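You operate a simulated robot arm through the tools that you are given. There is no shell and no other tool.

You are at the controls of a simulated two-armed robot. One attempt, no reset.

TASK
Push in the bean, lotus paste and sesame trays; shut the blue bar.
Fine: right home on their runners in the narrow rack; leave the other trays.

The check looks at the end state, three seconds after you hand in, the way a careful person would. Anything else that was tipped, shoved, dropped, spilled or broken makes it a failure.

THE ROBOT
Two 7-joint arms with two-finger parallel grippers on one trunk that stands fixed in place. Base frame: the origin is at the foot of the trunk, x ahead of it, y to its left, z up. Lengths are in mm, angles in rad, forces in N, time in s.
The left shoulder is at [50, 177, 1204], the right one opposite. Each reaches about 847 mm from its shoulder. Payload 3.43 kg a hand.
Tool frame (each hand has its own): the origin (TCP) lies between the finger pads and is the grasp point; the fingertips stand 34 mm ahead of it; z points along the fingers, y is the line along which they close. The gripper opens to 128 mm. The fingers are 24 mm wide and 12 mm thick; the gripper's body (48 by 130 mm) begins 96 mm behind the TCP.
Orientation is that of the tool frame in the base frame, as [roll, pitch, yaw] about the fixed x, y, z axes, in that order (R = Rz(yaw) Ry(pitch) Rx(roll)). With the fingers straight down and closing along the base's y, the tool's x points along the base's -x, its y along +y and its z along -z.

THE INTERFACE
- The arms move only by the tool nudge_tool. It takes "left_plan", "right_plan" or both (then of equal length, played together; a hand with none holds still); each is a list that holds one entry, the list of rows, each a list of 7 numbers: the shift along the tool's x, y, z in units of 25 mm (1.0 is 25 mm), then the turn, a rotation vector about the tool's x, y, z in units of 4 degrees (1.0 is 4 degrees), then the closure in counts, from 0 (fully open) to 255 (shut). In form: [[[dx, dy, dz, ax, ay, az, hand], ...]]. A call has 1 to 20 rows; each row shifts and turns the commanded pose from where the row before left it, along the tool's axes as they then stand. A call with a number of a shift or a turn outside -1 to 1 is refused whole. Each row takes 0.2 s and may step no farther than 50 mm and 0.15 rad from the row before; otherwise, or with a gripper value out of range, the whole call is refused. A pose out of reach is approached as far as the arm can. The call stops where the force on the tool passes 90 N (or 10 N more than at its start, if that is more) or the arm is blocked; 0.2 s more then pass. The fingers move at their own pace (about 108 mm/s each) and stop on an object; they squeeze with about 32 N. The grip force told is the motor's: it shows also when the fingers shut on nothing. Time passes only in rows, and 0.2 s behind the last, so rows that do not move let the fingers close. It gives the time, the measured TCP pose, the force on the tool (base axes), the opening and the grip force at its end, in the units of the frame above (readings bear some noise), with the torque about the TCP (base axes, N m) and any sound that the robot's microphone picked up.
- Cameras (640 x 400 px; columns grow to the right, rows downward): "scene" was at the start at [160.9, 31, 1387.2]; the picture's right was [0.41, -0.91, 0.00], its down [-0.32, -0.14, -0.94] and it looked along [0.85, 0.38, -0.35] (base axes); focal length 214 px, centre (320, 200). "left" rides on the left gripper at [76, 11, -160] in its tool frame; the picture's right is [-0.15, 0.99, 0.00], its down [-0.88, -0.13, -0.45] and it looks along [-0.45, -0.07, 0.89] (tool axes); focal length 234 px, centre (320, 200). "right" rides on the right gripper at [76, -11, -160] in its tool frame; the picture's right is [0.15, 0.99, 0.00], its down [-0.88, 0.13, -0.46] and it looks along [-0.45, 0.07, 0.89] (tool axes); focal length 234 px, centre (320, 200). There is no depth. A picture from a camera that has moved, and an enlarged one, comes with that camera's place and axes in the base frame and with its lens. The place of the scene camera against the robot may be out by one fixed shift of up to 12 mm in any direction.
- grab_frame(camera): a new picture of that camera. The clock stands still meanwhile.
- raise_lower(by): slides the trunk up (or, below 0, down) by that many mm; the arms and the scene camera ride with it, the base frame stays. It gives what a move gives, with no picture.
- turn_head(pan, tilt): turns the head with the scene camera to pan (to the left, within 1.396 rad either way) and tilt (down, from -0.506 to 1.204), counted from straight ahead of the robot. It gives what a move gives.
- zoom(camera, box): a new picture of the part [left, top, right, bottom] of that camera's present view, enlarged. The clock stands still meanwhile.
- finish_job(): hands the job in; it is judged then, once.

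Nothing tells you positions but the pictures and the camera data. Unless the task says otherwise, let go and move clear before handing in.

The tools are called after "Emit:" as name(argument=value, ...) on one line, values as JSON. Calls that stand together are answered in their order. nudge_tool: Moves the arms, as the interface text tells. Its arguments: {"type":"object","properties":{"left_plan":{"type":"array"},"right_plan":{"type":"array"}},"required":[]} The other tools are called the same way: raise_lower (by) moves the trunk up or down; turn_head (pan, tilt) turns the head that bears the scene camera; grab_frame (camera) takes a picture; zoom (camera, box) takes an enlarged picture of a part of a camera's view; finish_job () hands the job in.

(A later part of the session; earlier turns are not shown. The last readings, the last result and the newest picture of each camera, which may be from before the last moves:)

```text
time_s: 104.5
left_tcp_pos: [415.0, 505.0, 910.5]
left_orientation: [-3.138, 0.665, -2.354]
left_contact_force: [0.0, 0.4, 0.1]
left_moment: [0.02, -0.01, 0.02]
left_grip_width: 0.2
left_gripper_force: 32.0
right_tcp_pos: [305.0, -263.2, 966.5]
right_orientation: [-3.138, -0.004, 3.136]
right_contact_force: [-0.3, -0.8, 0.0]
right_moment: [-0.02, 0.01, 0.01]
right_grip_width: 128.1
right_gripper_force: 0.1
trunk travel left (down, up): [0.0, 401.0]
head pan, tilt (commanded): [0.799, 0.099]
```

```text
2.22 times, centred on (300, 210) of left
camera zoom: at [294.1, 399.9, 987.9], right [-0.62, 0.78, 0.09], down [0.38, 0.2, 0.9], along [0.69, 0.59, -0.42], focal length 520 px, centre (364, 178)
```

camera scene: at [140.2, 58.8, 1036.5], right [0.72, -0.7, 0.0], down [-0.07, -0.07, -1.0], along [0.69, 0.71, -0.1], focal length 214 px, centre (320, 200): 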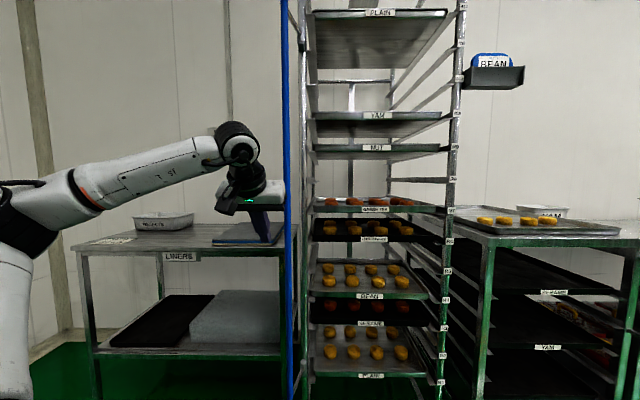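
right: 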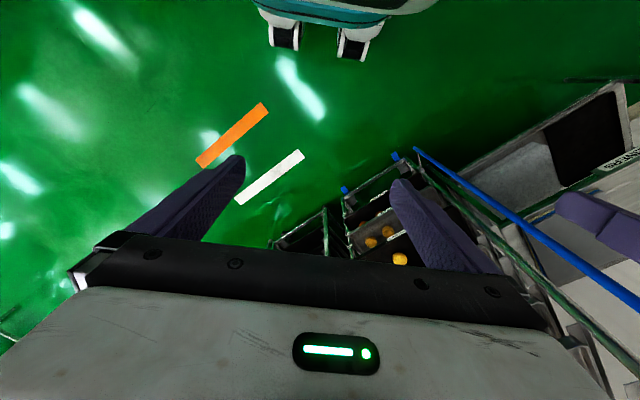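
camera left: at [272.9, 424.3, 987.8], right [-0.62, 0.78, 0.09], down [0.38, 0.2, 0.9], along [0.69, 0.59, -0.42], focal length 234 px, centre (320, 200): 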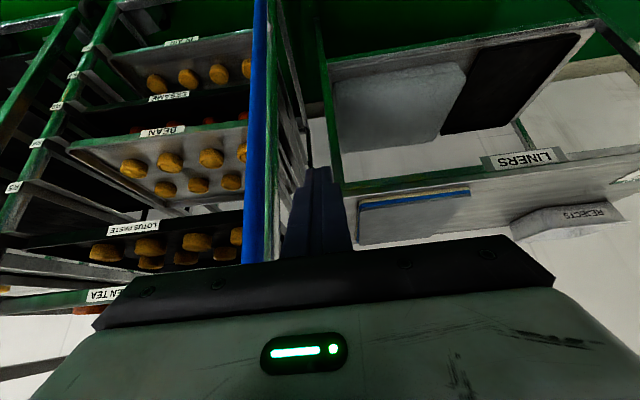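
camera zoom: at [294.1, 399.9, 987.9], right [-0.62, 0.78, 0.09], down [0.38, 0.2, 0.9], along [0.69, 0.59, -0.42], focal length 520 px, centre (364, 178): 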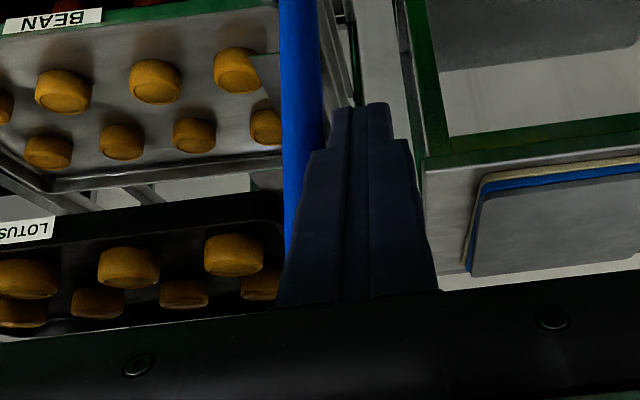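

The finger is right up against the bar but not yet loading it. I'll begin the swing with short steps to the right.

Emit:
nudge_tool(left_plan=[[[0, -0.3, 0, 0, 0, 0, 255], [0, -0.3, 0, 0, 0, 0, 255], [0, -0.3, 0, 0, 0, 0, 255]]])

Emit:
zoom(camera="left", box=[200, 120, 400, 300])

Emit:
grab_frame(camera="scene")

```text
time_s: 105.3
left_tcp_pos: [429.3, 488.1, 908.6]
left_orientation: [-3.14, 0.668, -2.353]
left_contact_force: [-3.7, -1.7, 2.7]
left_moment: [0.08, -0.02, -0.03]
left_grip_width: 0.1
left_gripper_force: 32.1
right_tcp_pos: [304.1, -264.9, 965.3]
right_orientation: [-3.14, -0.004, 3.136]
right_contact_force: [-0.3, -0.2, -0.3]
right_moment: [0.01, -0.03, 0.0]
right_grip_width: 127.9
right_gripper_force: 0.0
trunk travel left (down, up): [0.0, 401.0]
head pan, tilt (commanded): [0.799, 0.099]
```

```text
2.22 times, centred on (300, 210) of left
camera zoom: at [309.8, 383.6, 987.0], right [-0.62, 0.78, 0.09], down [0.38, 0.2, 0.9], along [0.69, 0.59, -0.42], focal length 520 px, centre (364, 178)
```

zoom: 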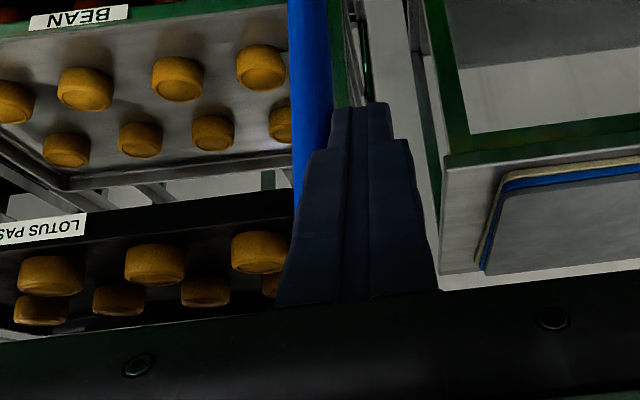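

```text
taken
camera scene: at [139.7, 58.5, 1036.6], right [0.72, -0.7, 0.0], down [-0.07, -0.07, -1.0], along [0.69, 0.71, -0.1], focal length 214 px, centre (320, 200)
```

scene: 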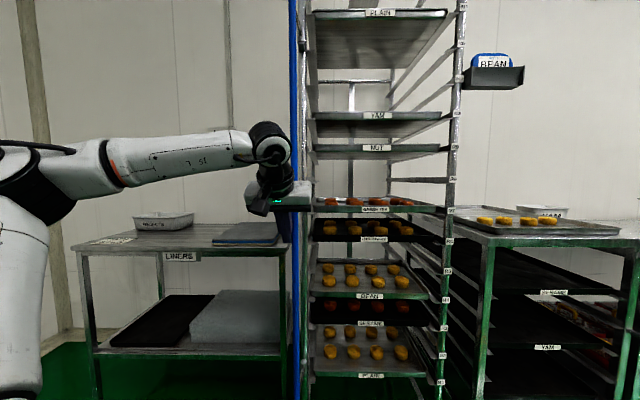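

The bar follows smoothly with about 5 N and has swung to roughly straight out. I'll carry on along its arc.

Emit:
nudge_tool(left_plan=[[[-0.035, -0.395, 0.027, 0, 0, 0, 255], [-0.035, -0.395, 0.027, 0, 0, 0, 255], [-0.035, -0.395, 0.027, 0, 0, 0, 255], [-0.105, -0.33, 0.082, 0, 0, 0, 255], [-0.105, -0.33, 0.082, 0, 0, 0, 255], [-0.105, -0.33, 0.082, 0, 0, 0, 255]]])

Emit:
zoom(camera="left", box=[200, 120, 400, 300])

Emit:
grab_frame(camera="scene")

```text
time_s: 106.7
left_tcp_pos: [479.7, 460.8, 910.6]
left_orientation: [-3.138, 0.666, -2.352]
left_contact_force: [-0.8, -0.5, 0.0]
left_moment: [-0.02, -0.02, -0.01]
left_grip_width: 0.0
left_gripper_force: 32.3
right_tcp_pos: [305.3, -263.5, 967.4]
right_orientation: [-3.14, -0.005, 3.135]
right_contact_force: [0.0, 0.5, -0.3]
right_moment: [-0.02, -0.01, 0.01]
right_grip_width: 128.0
right_gripper_force: 0.0
trunk travel left (down, up): [0.0, 401.0]
head pan, tilt (commanded): [0.799, 0.099]
```

```text
2.22 times, centred on (300, 210) of left
camera zoom: at [359.0, 355.6, 988.6], right [-0.62, 0.78, 0.09], down [0.38, 0.2, 0.9], along [0.69, 0.59, -0.42], focal length 520 px, centre (364, 178)
```

zoom: 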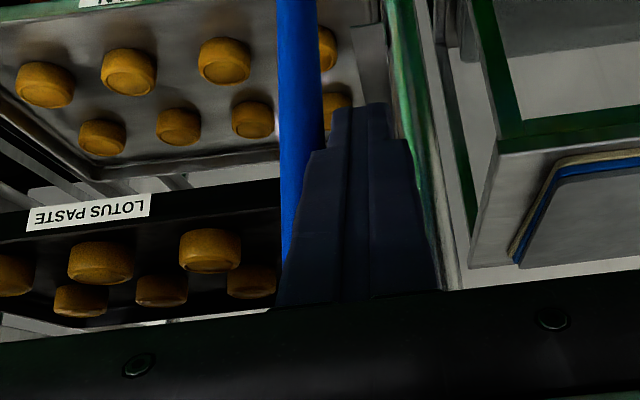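

```text
taken
camera scene: at [140.1, 58.8, 1036.5], right [0.72, -0.7, 0.0], down [-0.07, -0.07, -1.0], along [0.69, 0.71, -0.1], focal length 214 px, centre (320, 200)
```

scene: 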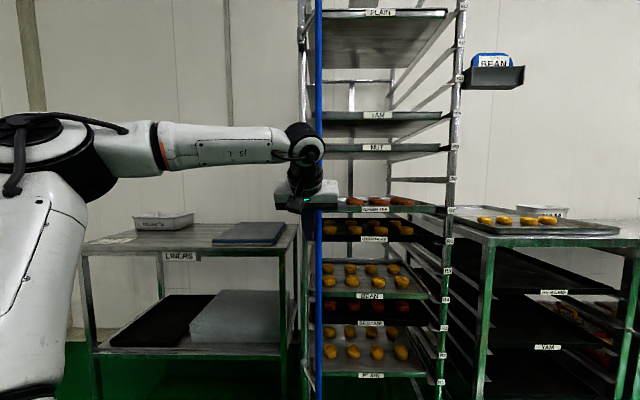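

The bar swings freely and is now about a third of the way round. I'll keep following the arc to roughly 60°.

Emit:
nudge_tool(left_plan=[[[-0.21, -0.341, 0.164, 0, 0, 0, 255], [-0.21, -0.341, 0.164, 0, 0, 0, 255], [-0.21, -0.341, 0.164, 0, 0, 0, 255], [-0.229, -0.24, 0.179, 0, 0, 0, 255], [-0.229, -0.24, 0.179, 0, 0, 0, 255]]])

Emit:
zoom(camera="left", box=[200, 120, 400, 300])

Emit:
grab_frame(camera="scene")

Emit:
zoom(camera="scene", box=[260, 100, 420, 240])

```text
time_s: 107.9
left_tcp_pos: [529.1, 458.3, 910.1]
left_orientation: [-3.138, 0.665, -2.354]
left_contact_force: [0.2, 0.9, 0.1]
left_moment: [-0.03, 0.0, 0.02]
left_grip_width: 0.0
left_gripper_force: 32.2
right_tcp_pos: [304.2, -265.9, 966.9]
right_orientation: [-3.141, -0.006, 3.137]
right_contact_force: [1.2, -0.4, -0.2]
right_moment: [-0.01, 0.01, 0.0]
right_grip_width: 127.8
right_gripper_force: 0.0
trunk travel left (down, up): [0.0, 401.0]
head pan, tilt (commanded): [0.799, 0.099]
```

```text
2.22 times, centred on (300, 210) of left
camera zoom: at [407.8, 353.1, 989.0], right [-0.62, 0.78, 0.09], down [0.38, 0.2, 0.9], along [0.69, 0.59, -0.42], focal length 520 px, centre (364, 178)
```

zoom: 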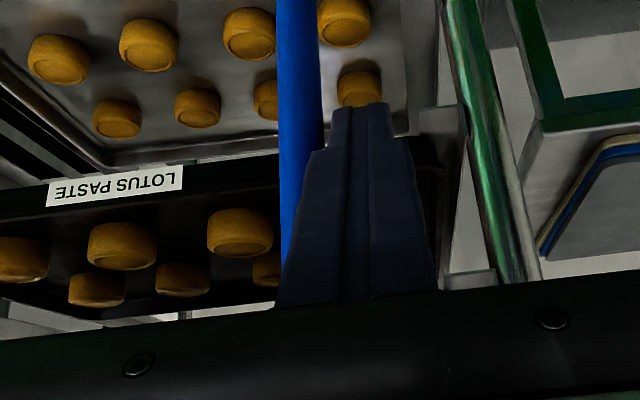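

```text
taken
camera scene: at [140.1, 58.8, 1036.5], right [0.72, -0.7, 0.0], down [-0.07, -0.07, -1.0], along [0.69, 0.71, -0.1], focal length 214 px, centre (320, 200)
```

scene: 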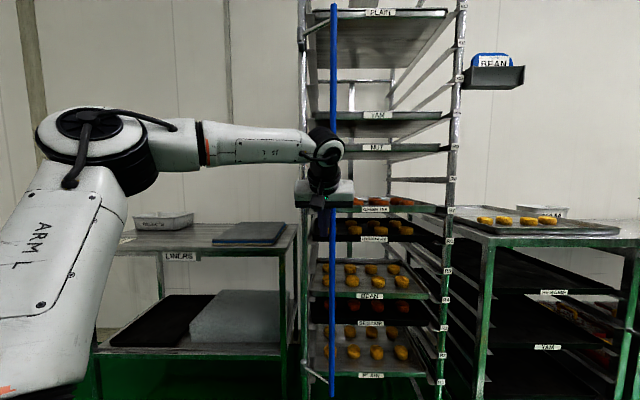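

```text
2.86 times, centred on (340, 170) of scene
camera zoom: at [140.1, 58.8, 1036.5], right [0.72, -0.7, 0.0], down [-0.07, -0.07, -1.0], along [0.69, 0.71, -0.1], focal length 613 px, centre (263, 286)
```

zoom: 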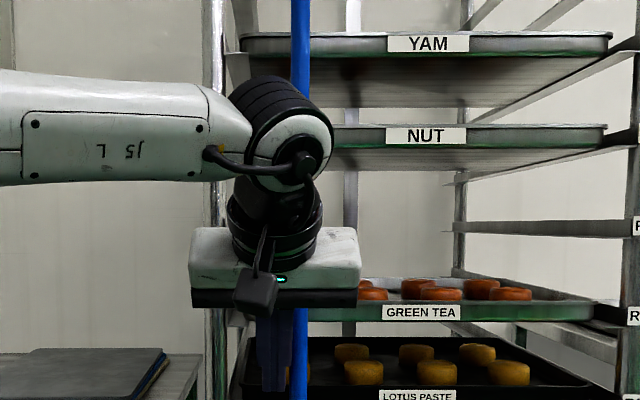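

The bar has swung to about 60° and stays put. Now I'll back the hand off, shift right to line the fingertips up in front of the bar, and push it the rest of the way from the front.

Emit:
nudge_tool(left_plan=[[[0.4, 0.1, -0.308, 0, 0, 0, 255], [0.7, 0, -0.545, 0, 0, 0, 255], [0.7, 0, -0.545, 0, 0, 0, 255], [0.7, 0, -0.545, 0, 0, 0, 255], [0, -0.5, 0, 0, 0, 0, 255], [0, -0.55, 0, 0, 0, 0, 255]]])

Emit:
grab_frame(camera="left")

Emit:
grab_frame(camera="scene")

```text
time_s: 109.3
left_tcp_pos: [490.4, 384.6, 909.4]
left_orientation: [-3.137, 0.664, -2.351]
left_contact_force: [0.4, -0.4, -0.1]
left_moment: [0.01, 0.02, -0.01]
left_grip_width: 0.0
left_gripper_force: 31.9
right_tcp_pos: [305.3, -265.9, 967.1]
right_orientation: [-3.139, -0.005, 3.136]
right_contact_force: [0.4, -0.9, 0.1]
right_moment: [-0.01, 0.01, 0.0]
right_grip_width: 128.0
right_gripper_force: 0.0
trunk travel left (down, up): [0.0, 401.0]
head pan, tilt (commanded): [0.799, 0.099]
```

```text
taken
camera left: at [369.8, 280.8, 988.0], right [-0.62, 0.78, 0.09], down [0.38, 0.2, 0.9], along [0.69, 0.59, -0.42], focal length 234 px, centre (320, 200)
```

left: 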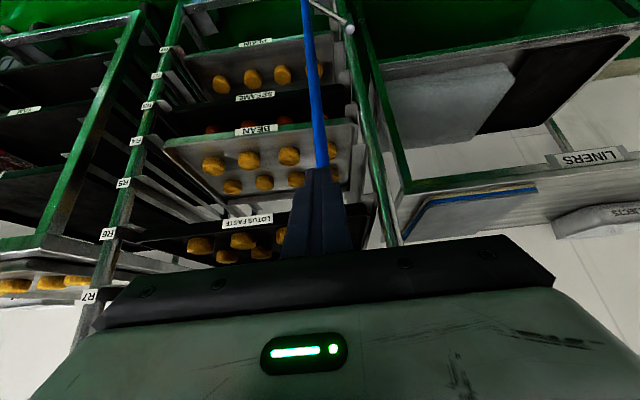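

```text
taken
camera scene: at [140.1, 58.9, 1036.5], right [0.72, -0.7, 0.0], down [-0.07, -0.07, -0.99], along [0.69, 0.71, -0.1], focal length 214 px, centre (320, 200)
```

scene: 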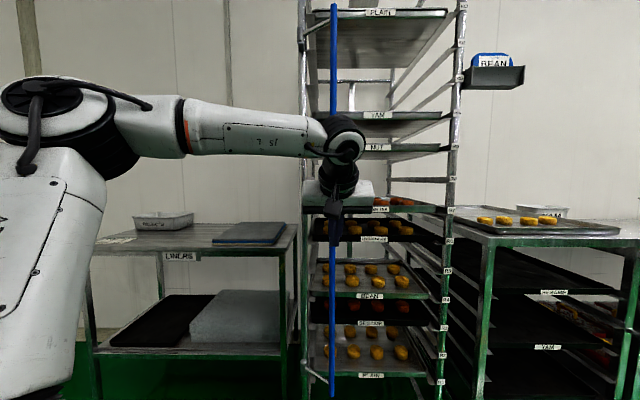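

The fingertips are lined up with the bar (t≈75 against 76). I'll advance to touch it from the front.

Emit:
nudge_tool(left_plan=[[[-0.315, 0, 0.246, 0, 0, 0, 255], [-0.315, 0, 0.246, 0, 0, 0, 255], [-0.315, 0, 0.246, 0, 0, 0, 255], [-0.16, 0, 0.125, 0, 0, 0, 255], [-0.16, 0, 0.125, 0, 0, 0, 255]]])

Emit:
grab_frame(camera="left")

Emit:
zoom(camera="scene", box=[260, 140, 420, 280])

```text
time_s: 110.5
left_tcp_pos: [522.0, 411.8, 909.2]
left_orientation: [-3.14, 0.666, -2.353]
left_contact_force: [-0.5, -0.3, 0.0]
left_moment: [-0.02, -0.02, -0.01]
left_grip_width: 0.1
left_gripper_force: 32.0
right_tcp_pos: [304.7, -265.1, 966.6]
right_orientation: [-3.14, -0.004, 3.135]
right_contact_force: [0.4, -0.1, 0.4]
right_moment: [0.0, 0.0, 0.02]
right_grip_width: 128.1
right_gripper_force: 0.1
trunk travel left (down, up): [0.0, 401.0]
head pan, tilt (commanded): [0.799, 0.099]
```

```text
taken
camera left: at [400.2, 307.4, 986.9], right [-0.62, 0.78, 0.09], down [0.38, 0.2, 0.9], along [0.69, 0.59, -0.42], focal length 234 px, centre (320, 200)
```

left: 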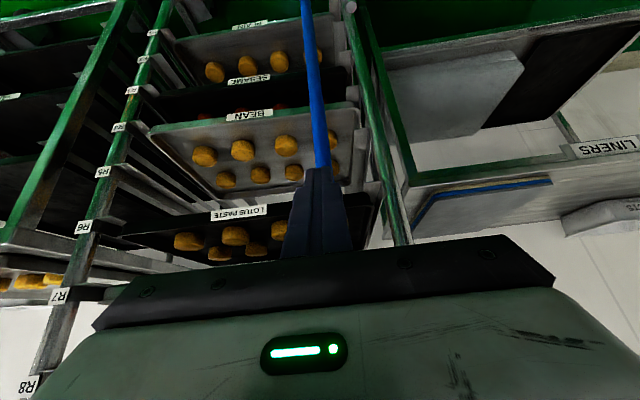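

```text
2.86 times, centred on (340, 210) of scene
camera zoom: at [140.2, 58.8, 1036.5], right [0.72, -0.7, 0.0], down [-0.07, -0.07, -1.0], along [0.69, 0.71, -0.1], focal length 613 px, centre (263, 171)
```

zoom: 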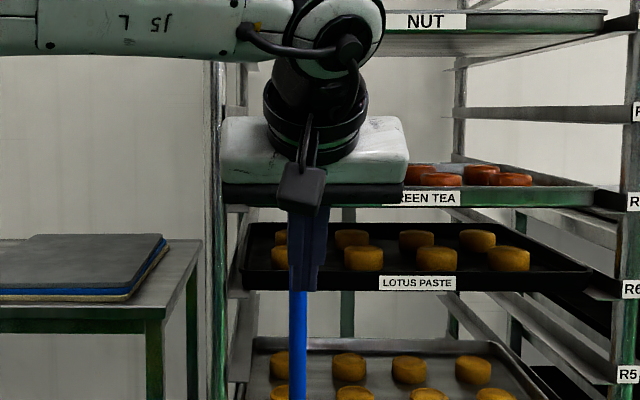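

No contact yet; the scene suggests the bar is slightly left of the finger centre, so I'll shift 4 mm left while easing forward to contact.

Emit:
nudge_tool(left_plan=[[[-0.1, 0.08, 0.08, 0, 0, 0, 255], [-0.1, 0.08, 0.08, 0, 0, 0, 255], [-0.1, 0, 0.08, 0, 0, 0, 255]]])

```text
time_s: 111.3
left_tcp_pos: [524.8, 420.6, 909.4]
left_orientation: [-3.139, 0.666, -2.353]
left_contact_force: [0.6, -1.9, 0.1]
left_moment: [-0.09, -0.01, -0.07]
left_grip_width: 0.0
left_gripper_force: 31.8
right_tcp_pos: [304.6, -265.1, 966.2]
right_orientation: [-3.14, -0.006, 3.136]
right_contact_force: [-0.4, -0.6, 0.0]
right_moment: [0.0, -0.03, 0.0]
right_grip_width: 128.0
right_gripper_force: 0.1
trunk travel left (down, up): [0.0, 401.0]
head pan, tilt (commanded): [0.799, 0.099]
```

There's a slight sideways force, so the fingertip may be touching the bar's side rather than its front. I'll look closely.

Emit:
zoom(camera="left", box=[260, 100, 380, 260])

Emit:
zoom(camera="scene", box=[300, 180, 380, 270])

Emit:
grab_frame(camera="right")

```text
2.50 times, centred on (320, 180) of left
camera zoom: at [403.7, 317.6, 987.3], right [-0.62, 0.78, 0.09], down [0.38, 0.2, 0.9], along [0.69, 0.59, -0.42], focal length 585 px, centre (320, 250)
```

zoom: 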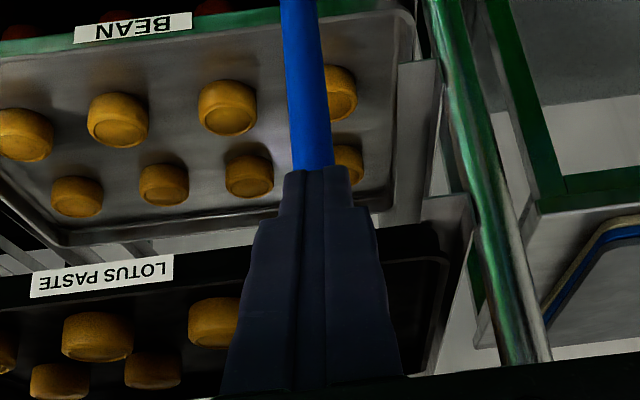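

```text
4.44 times, centred on (340, 225) of scene
camera zoom: at [140.2, 58.7, 1036.5], right [0.72, -0.7, 0.0], down [-0.07, -0.07, -1.0], along [0.69, 0.71, -0.1], focal length 953 px, centre (231, 89)
```

zoom: 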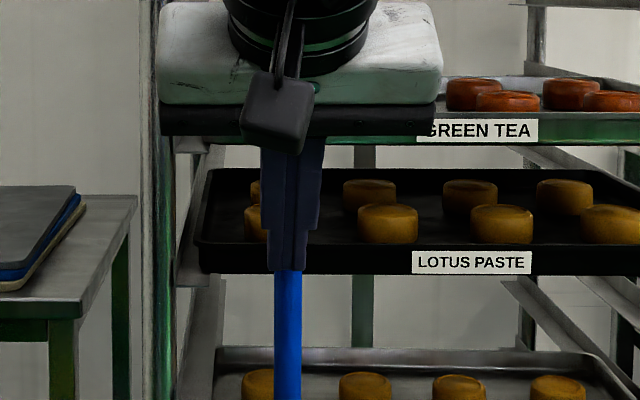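

```text
taken
camera right: at [228.9, -275.3, 1126.7], right [-0.14, 0.99, 0.0], down [0.88, 0.13, 0.45], along [0.45, 0.06, -0.89], focal length 234 px, centre (320, 200)
```

right: 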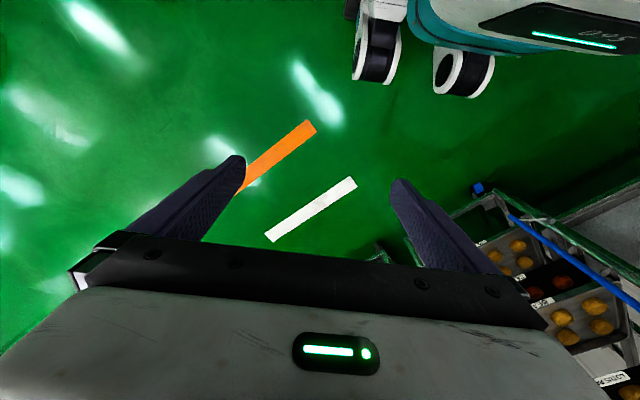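

The tip is in fact squarely in front of the bar in both views. I'll push it inward in small steps, following its arc slightly to the right.

Emit:
nudge_tool(left_plan=[[[-0.19, -0.05, 0.148, 0, 0, 0, 255], [-0.19, -0.05, 0.148, 0, 0, 0, 255], [-0.19, -0.05, 0.148, 0, 0, 0, 255]]])

Emit:
zoom(camera="left", box=[260, 100, 380, 260])

Emit:
grab_frame(camera="scene")

```text
time_s: 112.1
left_tcp_pos: [539.7, 432.0, 909.0]
left_orientation: [-3.139, 0.668, -2.351]
left_contact_force: [0.2, -0.7, 0.0]
left_moment: [-0.02, 0.02, -0.02]
left_grip_width: 0.0
left_gripper_force: 32.0
right_tcp_pos: [303.9, -264.5, 966.1]
right_orientation: [-3.14, -0.006, 3.136]
right_contact_force: [0.1, -0.1, -0.7]
right_moment: [0.02, 0.0, 0.0]
right_grip_width: 127.7
right_gripper_force: 0.1
trunk travel left (down, up): [0.0, 401.0]
head pan, tilt (commanded): [0.799, 0.099]
```

```text
2.50 times, centred on (320, 180) of left
camera zoom: at [418.5, 327.7, 986.5], right [-0.62, 0.78, 0.09], down [0.38, 0.2, 0.9], along [0.69, 0.59, -0.42], focal length 585 px, centre (320, 250)
```

zoom: 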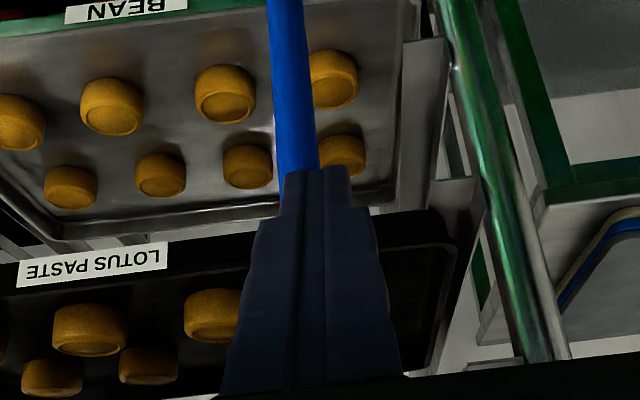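

```text
taken
camera scene: at [140.1, 58.8, 1036.5], right [0.72, -0.7, 0.0], down [-0.07, -0.07, -1.0], along [0.69, 0.71, -0.1], focal length 214 px, centre (320, 200)
```

scene: 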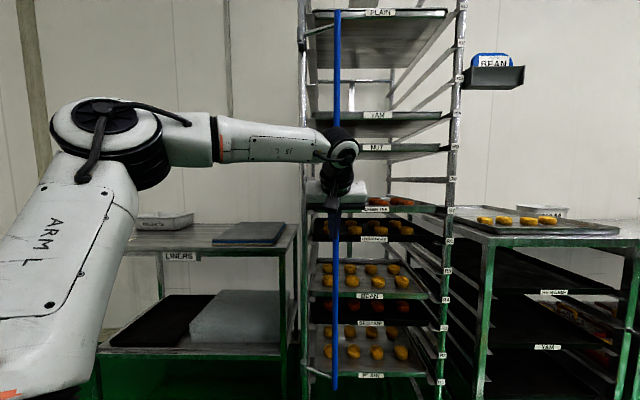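

The bar is now about 80° round and still moving freely. I'll correct 5 mm to the right and keep pushing inward in small steps, watching for a stop.

Emit:
nudge_tool(left_plan=[[[-0.1, -0.12, 0.08, 0, 0, 0, 255], [-0.19, -0.1, 0.148, 0, 0, 0, 255], [-0.19, 0, 0.148, 0, 0, 0, 255]]])

Emit:
zoom(camera="left", box=[260, 100, 380, 260])

Emit:
grab_frame(camera="scene")

```text
time_s: 112.9
left_tcp_pos: [552.7, 439.5, 909.9]
left_orientation: [-3.14, 0.665, -2.353]
left_contact_force: [0.0, -0.3, 0.0]
left_moment: [0.01, -0.02, 0.0]
left_grip_width: 0.0
left_gripper_force: 31.9
right_tcp_pos: [305.3, -264.7, 967.2]
right_orientation: [-3.14, -0.007, 3.138]
right_contact_force: [-0.3, -0.4, -0.8]
right_moment: [0.01, -0.05, -0.01]
right_grip_width: 128.1
right_gripper_force: 0.0
trunk travel left (down, up): [0.0, 401.0]
head pan, tilt (commanded): [0.799, 0.099]
```

```text
2.50 times, centred on (320, 180) of left
camera zoom: at [431.6, 335.7, 988.1], right [-0.62, 0.78, 0.09], down [0.38, 0.2, 0.9], along [0.69, 0.59, -0.42], focal length 585 px, centre (320, 250)
```

zoom: 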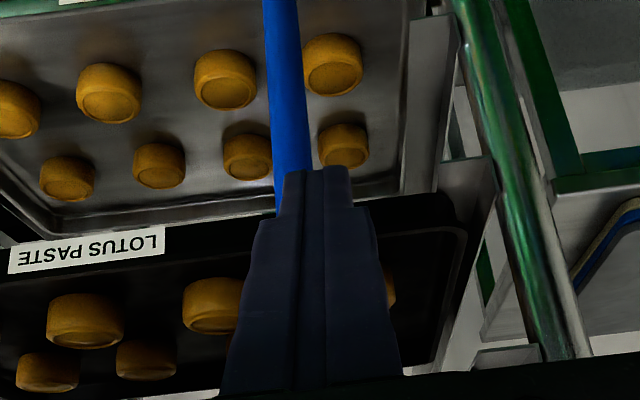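

```text
taken
camera scene: at [140.2, 58.8, 1036.5], right [0.72, -0.7, 0.0], down [-0.07, -0.07, -1.0], along [0.69, 0.71, -0.1], focal length 214 px, centre (320, 200)
```

scene: 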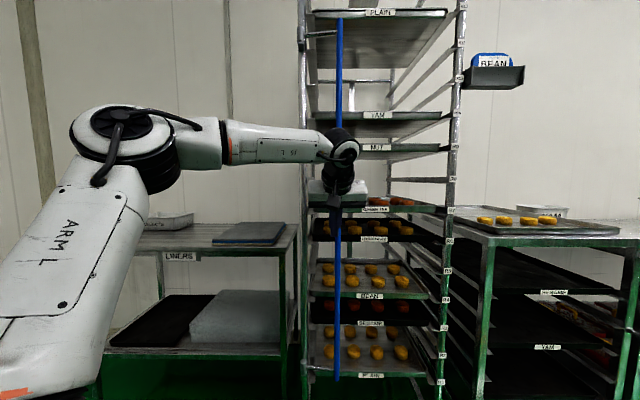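

The bar is now about square to the rack front (around 90°), still with no resistance. I'll keep the tip centred on it and continue gently.

Emit:
nudge_tool(left_plan=[[[-0.08, -0.16, 0.06, 0, 0, 0, 255], [-0.14, -0.1, 0.11, 0, 0, 0, 255], [-0.14, 0, 0.11, 0, 0, 0, 255], [-0.14, 0, 0.11, 0, 0, 0, 255]]])

Emit:
zoom(camera="left", box=[260, 100, 380, 260])

Emit:
grab_frame(camera="scene")

```text
time_s: 113.9
left_tcp_pos: [568.6, 445.7, 909.4]
left_orientation: [-3.138, 0.665, -2.353]
left_contact_force: [-0.7, 0.3, -0.4]
left_moment: [-0.02, 0.04, 0.01]
left_grip_width: 0.0
left_gripper_force: 31.7
right_tcp_pos: [304.7, -265.7, 966.0]
right_orientation: [-3.139, -0.004, 3.137]
right_contact_force: [-0.9, -0.2, -0.4]
right_moment: [-0.02, -0.01, 0.01]
right_grip_width: 127.9
right_gripper_force: 0.0
trunk travel left (down, up): [0.0, 401.0]
head pan, tilt (commanded): [0.799, 0.099]
```

```text
2.50 times, centred on (320, 180) of left
camera zoom: at [448.1, 342.0, 987.1], right [-0.62, 0.78, 0.09], down [0.38, 0.2, 0.9], along [0.69, 0.59, -0.42], focal length 585 px, centre (320, 250)
```

zoom: 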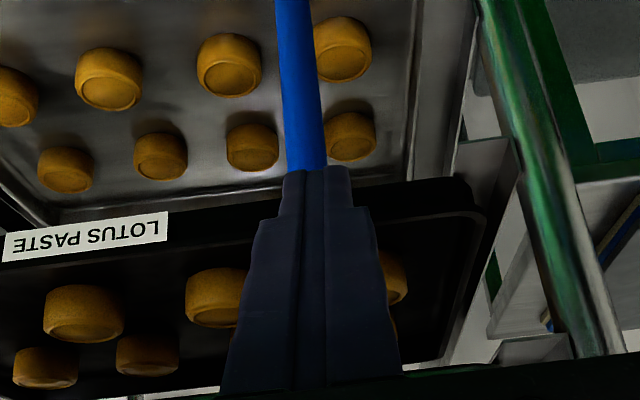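

```text
taken
camera scene: at [140.1, 58.8, 1036.5], right [0.72, -0.7, 0.0], down [-0.07, -0.07, -1.0], along [0.69, 0.71, -0.1], focal length 214 px, centre (320, 200)
```

scene: 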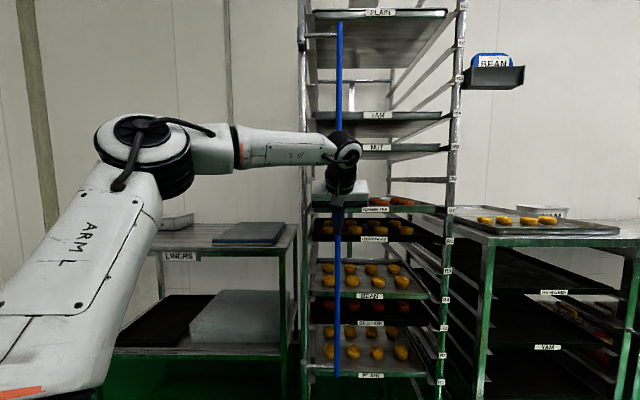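

The bar has passed square and is about 40 mm from the tray fronts, still without resistance. I'll go on in smaller steps and watch for a stop.

Emit:
nudge_tool(left_plan=[[[-0.1, 0.03, 0.08, 0, 0, 0, 255], [-0.1, 0.03, 0.08, 0, 0, 0, 255], [-0.1, 0.03, 0.08, 0, 0, 0, 255], [-0.1, 0.03, 0.08, 0, 0, 0, 255]]])

Emit:
grab_frame(camera="scene")

Emit:
zoom(camera="left", box=[260, 100, 380, 260])

Emit:
zoom(camera="scene", box=[280, 10, 380, 80])

```text
time_s: 114.9
left_tcp_pos: [574.6, 454.7, 910.7]
left_orientation: [-3.141, 0.661, -2.355]
left_contact_force: [-10.5, -9.4, -0.6]
left_moment: [-0.21, 0.22, -0.09]
left_grip_width: 0.2
left_gripper_force: 32.4
right_tcp_pos: [304.3, -265.5, 968.0]
right_orientation: [-3.138, -0.007, 3.136]
right_contact_force: [-0.2, 0.0, 0.3]
right_moment: [0.01, 0.01, -0.02]
right_grip_width: 128.2
right_gripper_force: 0.0
trunk travel left (down, up): [0.0, 401.0]
head pan, tilt (commanded): [0.799, 0.099]
```

```text
taken
camera scene: at [139.5, 58.2, 1036.6], right [0.72, -0.7, 0.0], down [-0.07, -0.07, -1.0], along [0.69, 0.71, -0.1], focal length 214 px, centre (320, 200)
```

scene: 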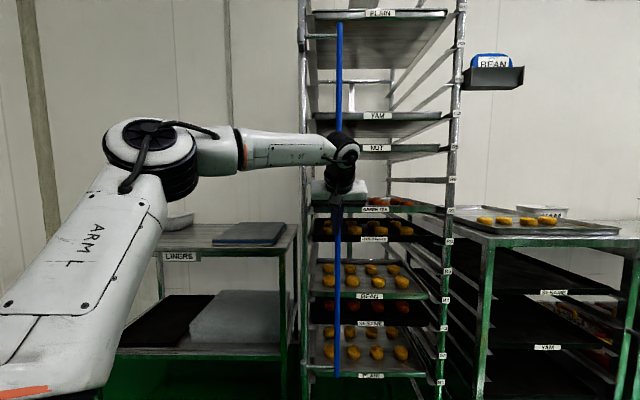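

```text
2.50 times, centred on (320, 180) of left
camera zoom: at [454.2, 351.2, 988.6], right [-0.62, 0.78, 0.09], down [0.38, 0.2, 0.9], along [0.69, 0.59, -0.42], focal length 585 px, centre (320, 250)
```

zoom: 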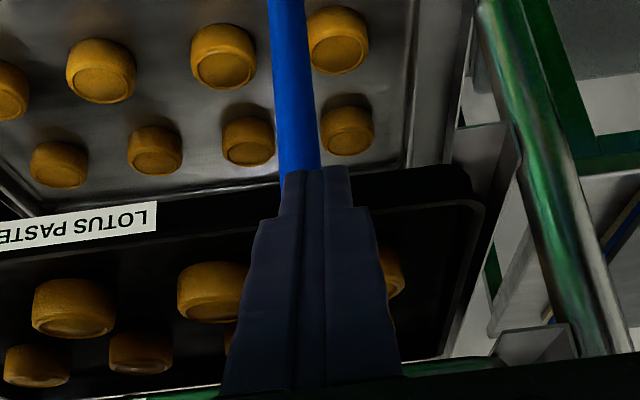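

```text
5.71 times, centred on (330, 45) of scene
camera zoom: at [139.5, 58.2, 1036.6], right [0.72, -0.7, 0.0], down [-0.07, -0.07, -1.0], along [0.69, 0.71, -0.1], focal length 1226 px, centre (263, 1086)
```

zoom: 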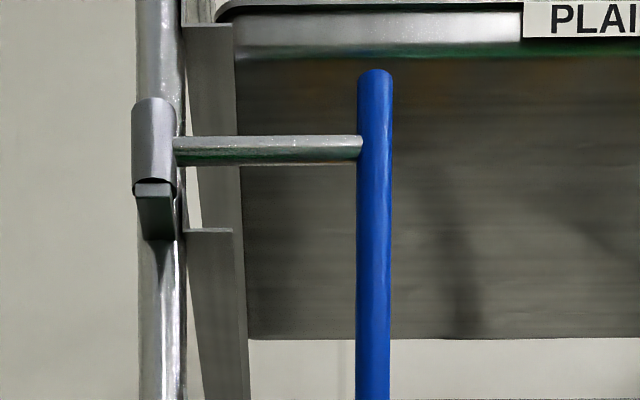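

The push now meets 14 N while the bar is still about 30 mm clear of the trays, so this looks like the hinge's shut stop. I'll press a few millimetres more to confirm that it doesn't move further, listening for a latch.

Emit:
nudge_tool(left_plan=[[[-0.08, 0, 0.062, 0, 0, 0, 255], [-0.04, 0, 0.03, 0, 0, 0, 255]]])

Emit:
zoom(camera="scene", box=[280, 10, 380, 80])

Emit:
zoom(camera="scene", box=[280, 330, 380, 400])

```text
time_s: 115.5
left_tcp_pos: [576.4, 456.3, 909.2]
left_orientation: [-3.138, 0.658, -2.354]
left_contact_force: [-32.7, -26.6, -1.8]
left_moment: [-0.55, 0.72, -0.22]
left_grip_width: 0.0
left_gripper_force: 32.4
right_tcp_pos: [302.2, -266.6, 968.0]
right_orientation: [3.14, 0.0, 3.136]
right_contact_force: [-0.4, 0.2, 0.1]
right_moment: [0.0, -0.03, -0.03]
right_grip_width: 128.1
right_gripper_force: 0.0
trunk travel left (down, up): [0.0, 401.0]
head pan, tilt (commanded): [0.799, 0.099]
```

```text
5.71 times, centred on (330, 45) of scene
camera zoom: at [137.9, 56.9, 1037.0], right [0.72, -0.7, 0.0], down [-0.07, -0.07, -1.0], along [0.69, 0.71, -0.1], focal length 1226 px, centre (263, 1086)
```

zoom: 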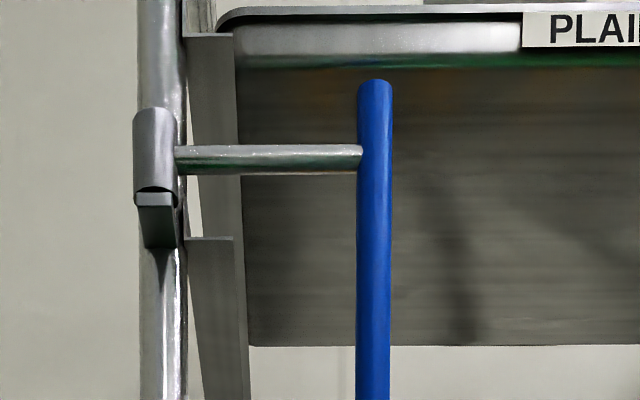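

```text
5.71 times, centred on (330, 365) of scene
camera zoom: at [137.9, 56.9, 1037.0], right [0.72, -0.7, 0.0], down [-0.07, -0.07, -1.0], along [0.69, 0.71, -0.1], focal length 1226 px, centre (263, -743)
```

zoom: 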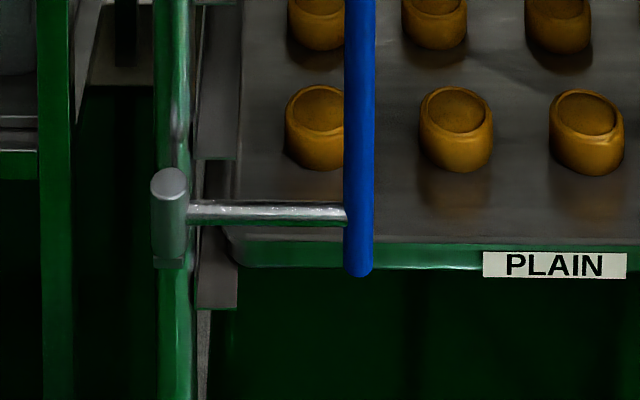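

42 N with almost no further motion, and both hinge arms point square across the rack: the bar is hard against its shut stop. I'll ease off and back the hand straight away.

Emit:
nudge_tool(left_plan=[[[0.12, 0, -0.09, 0, 0, 0, 255], [0.16, 0, -0.125, 0, 0, 0, 255], [0.32, 0, -0.25, 0, 0, 0, 255], [0.6, 0, -0.468, 0, 0, 0, 255], [0.6, 0, -0.468, 0, 0, 0, 255], [0.6, 0, -0.468, 0, 0, 0, 255], [0.6, 0, -0.468, 0, 0, 0, 255], [0.6, 0, -0.468, 0, 0, 0, 255]]])

Emit:
grab_frame(camera="scene")

Emit:
zoom(camera="scene", box=[280, 10, 380, 80])

Emit:
zoom(camera="scene", box=[290, 190, 460, 400])

```text
time_s: 117.3
left_tcp_pos: [498.8, 378.4, 907.3]
left_orientation: [-3.14, 0.666, -2.353]
left_contact_force: [0.2, 0.6, 0.4]
left_moment: [-0.02, -0.02, -0.01]
left_grip_width: 0.1
left_gripper_force: 31.9
right_tcp_pos: [304.9, -264.9, 966.6]
right_orientation: [-3.14, -0.004, 3.135]
right_contact_force: [0.9, 0.0, 0.2]
right_moment: [0.0, -0.01, -0.01]
right_grip_width: 128.0
right_gripper_force: 0.1
trunk travel left (down, up): [0.0, 401.0]
head pan, tilt (commanded): [0.799, 0.099]
```

```text
taken
camera scene: at [140.2, 58.8, 1036.5], right [0.72, -0.7, 0.0], down [-0.07, -0.07, -1.0], along [0.69, 0.71, -0.1], focal length 214 px, centre (320, 200)
```

scene: 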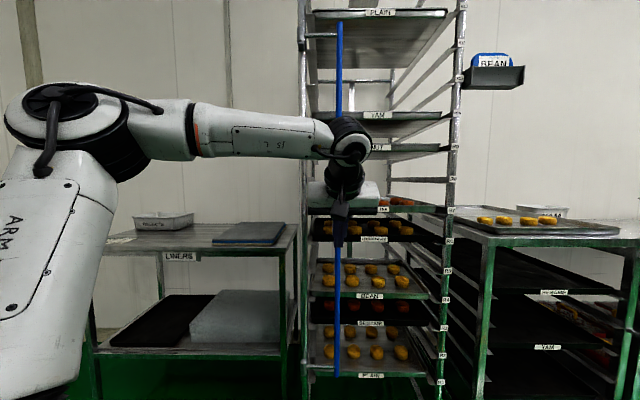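

```text
5.71 times, centred on (330, 45) of scene
camera zoom: at [140.2, 58.8, 1036.5], right [0.72, -0.7, 0.0], down [-0.07, -0.07, -1.0], along [0.69, 0.71, -0.1], focal length 1226 px, centre (263, 1086)
```

zoom: 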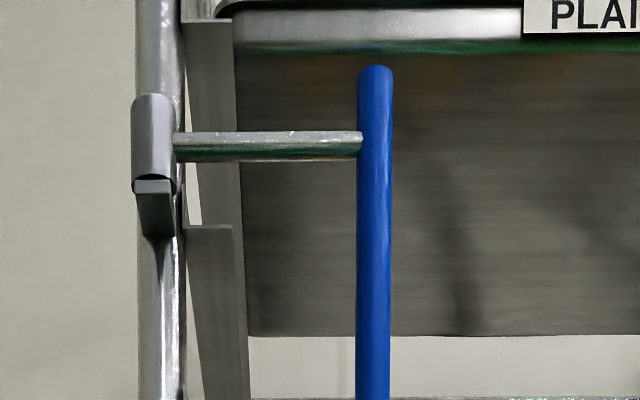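

```text
1.90 times, centred on (375, 295) of scene
camera zoom: at [140.2, 58.8, 1036.5], right [0.72, -0.7, 0.0], down [-0.07, -0.07, -1.0], along [0.69, 0.71, -0.1], focal length 408 px, centre (215, 19)
```

zoom: 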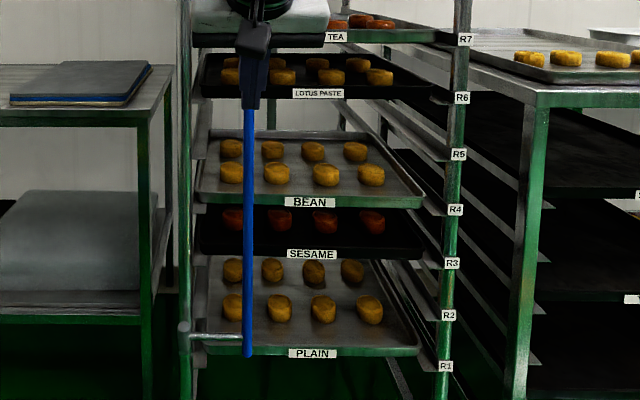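

The bar stays shut by itself with the hand away. I'll move the left arm out of view to the left and then inspect everything once more.

Emit:
nudge_tool(left_plan=[[[0, 0.9, 0, 0, 0, 0, 255], [0, 0.9, 0, 0, 0, 0, 255], [0, 0.9, 0, 0, 0, 0, 255], [0, 0.9, 0, 0, 0, 0, 255], [0, 0.9, 0, 0, 0, 0, 255], [0, 0.9, 0, 0, 0, 0, 255], [0, 0.9, 0, 0, 0, 0, 255], [0, 0.9, 0, 0, 0, 0, 255], [0, 0.9, 0, 0, 0, 0, 255]]])

Emit:
grab_frame(camera="scene")

Emit:
zoom(camera="scene", box=[290, 180, 470, 300])

Emit:
zoom(camera="scene", box=[290, 270, 470, 400])

Emit:
zoom(camera="scene", box=[290, 0, 470, 180])

```text
time_s: 119.3
left_tcp_pos: [353.1, 523.8, 909.8]
left_orientation: [3.14, 0.665, -2.352]
left_contact_force: [-0.4, 0.5, 0.7]
left_moment: [0.02, 0.0, -0.03]
left_grip_width: 0.2
left_gripper_force: 32.1
right_tcp_pos: [304.7, -263.8, 967.9]
right_orientation: [-3.139, -0.005, 3.136]
right_contact_force: [1.2, -0.2, -0.6]
right_moment: [-0.02, 0.01, 0.0]
right_grip_width: 128.2
right_gripper_force: 0.0
trunk travel left (down, up): [0.0, 401.0]
head pan, tilt (commanded): [0.799, 0.099]
```

```text
taken
camera scene: at [140.2, 58.7, 1036.5], right [0.72, -0.7, 0.0], down [-0.07, -0.07, -1.0], along [0.69, 0.71, -0.1], focal length 214 px, centre (320, 200)
```

scene: 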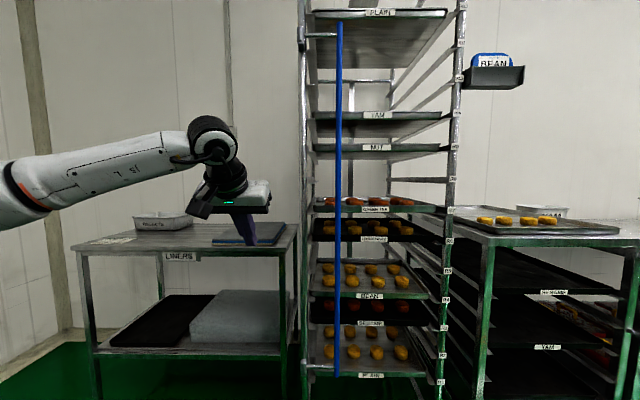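

```text
3.33 times, centred on (380, 240) of scene
camera zoom: at [140.2, 58.7, 1036.5], right [0.72, -0.7, 0.0], down [-0.07, -0.07, -1.0], along [0.69, 0.71, -0.1], focal length 715 px, centre (120, 67)
```

zoom: 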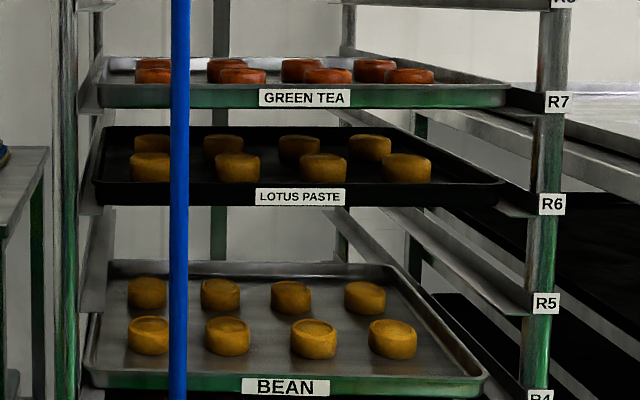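

```text
3.08 times, centred on (380, 335) of scene
camera zoom: at [140.2, 58.7, 1036.5], right [0.72, -0.7, 0.0], down [-0.07, -0.07, -1.0], along [0.69, 0.71, -0.1], focal length 660 px, centre (135, -215)
```

zoom: 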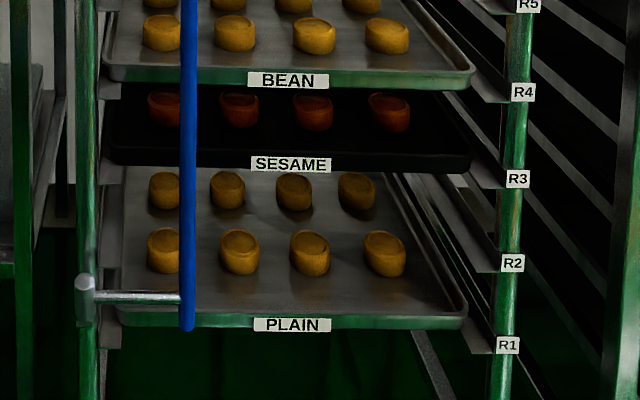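

```text
2.22 times, centred on (380, 90) of scene
camera zoom: at [140.2, 58.7, 1036.5], right [0.72, -0.7, 0.0], down [-0.07, -0.07, -1.0], along [0.69, 0.71, -0.1], focal length 477 px, centre (187, 444)
```

zoom: 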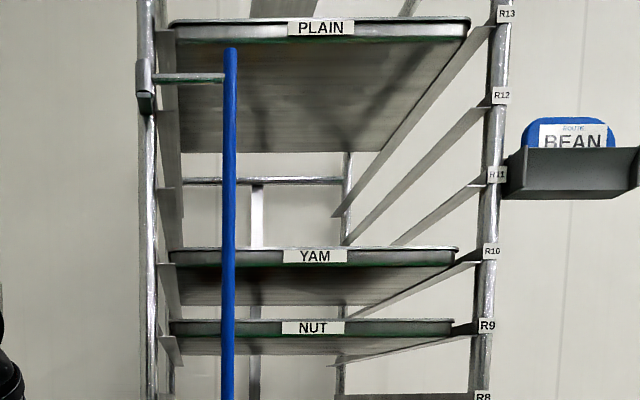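

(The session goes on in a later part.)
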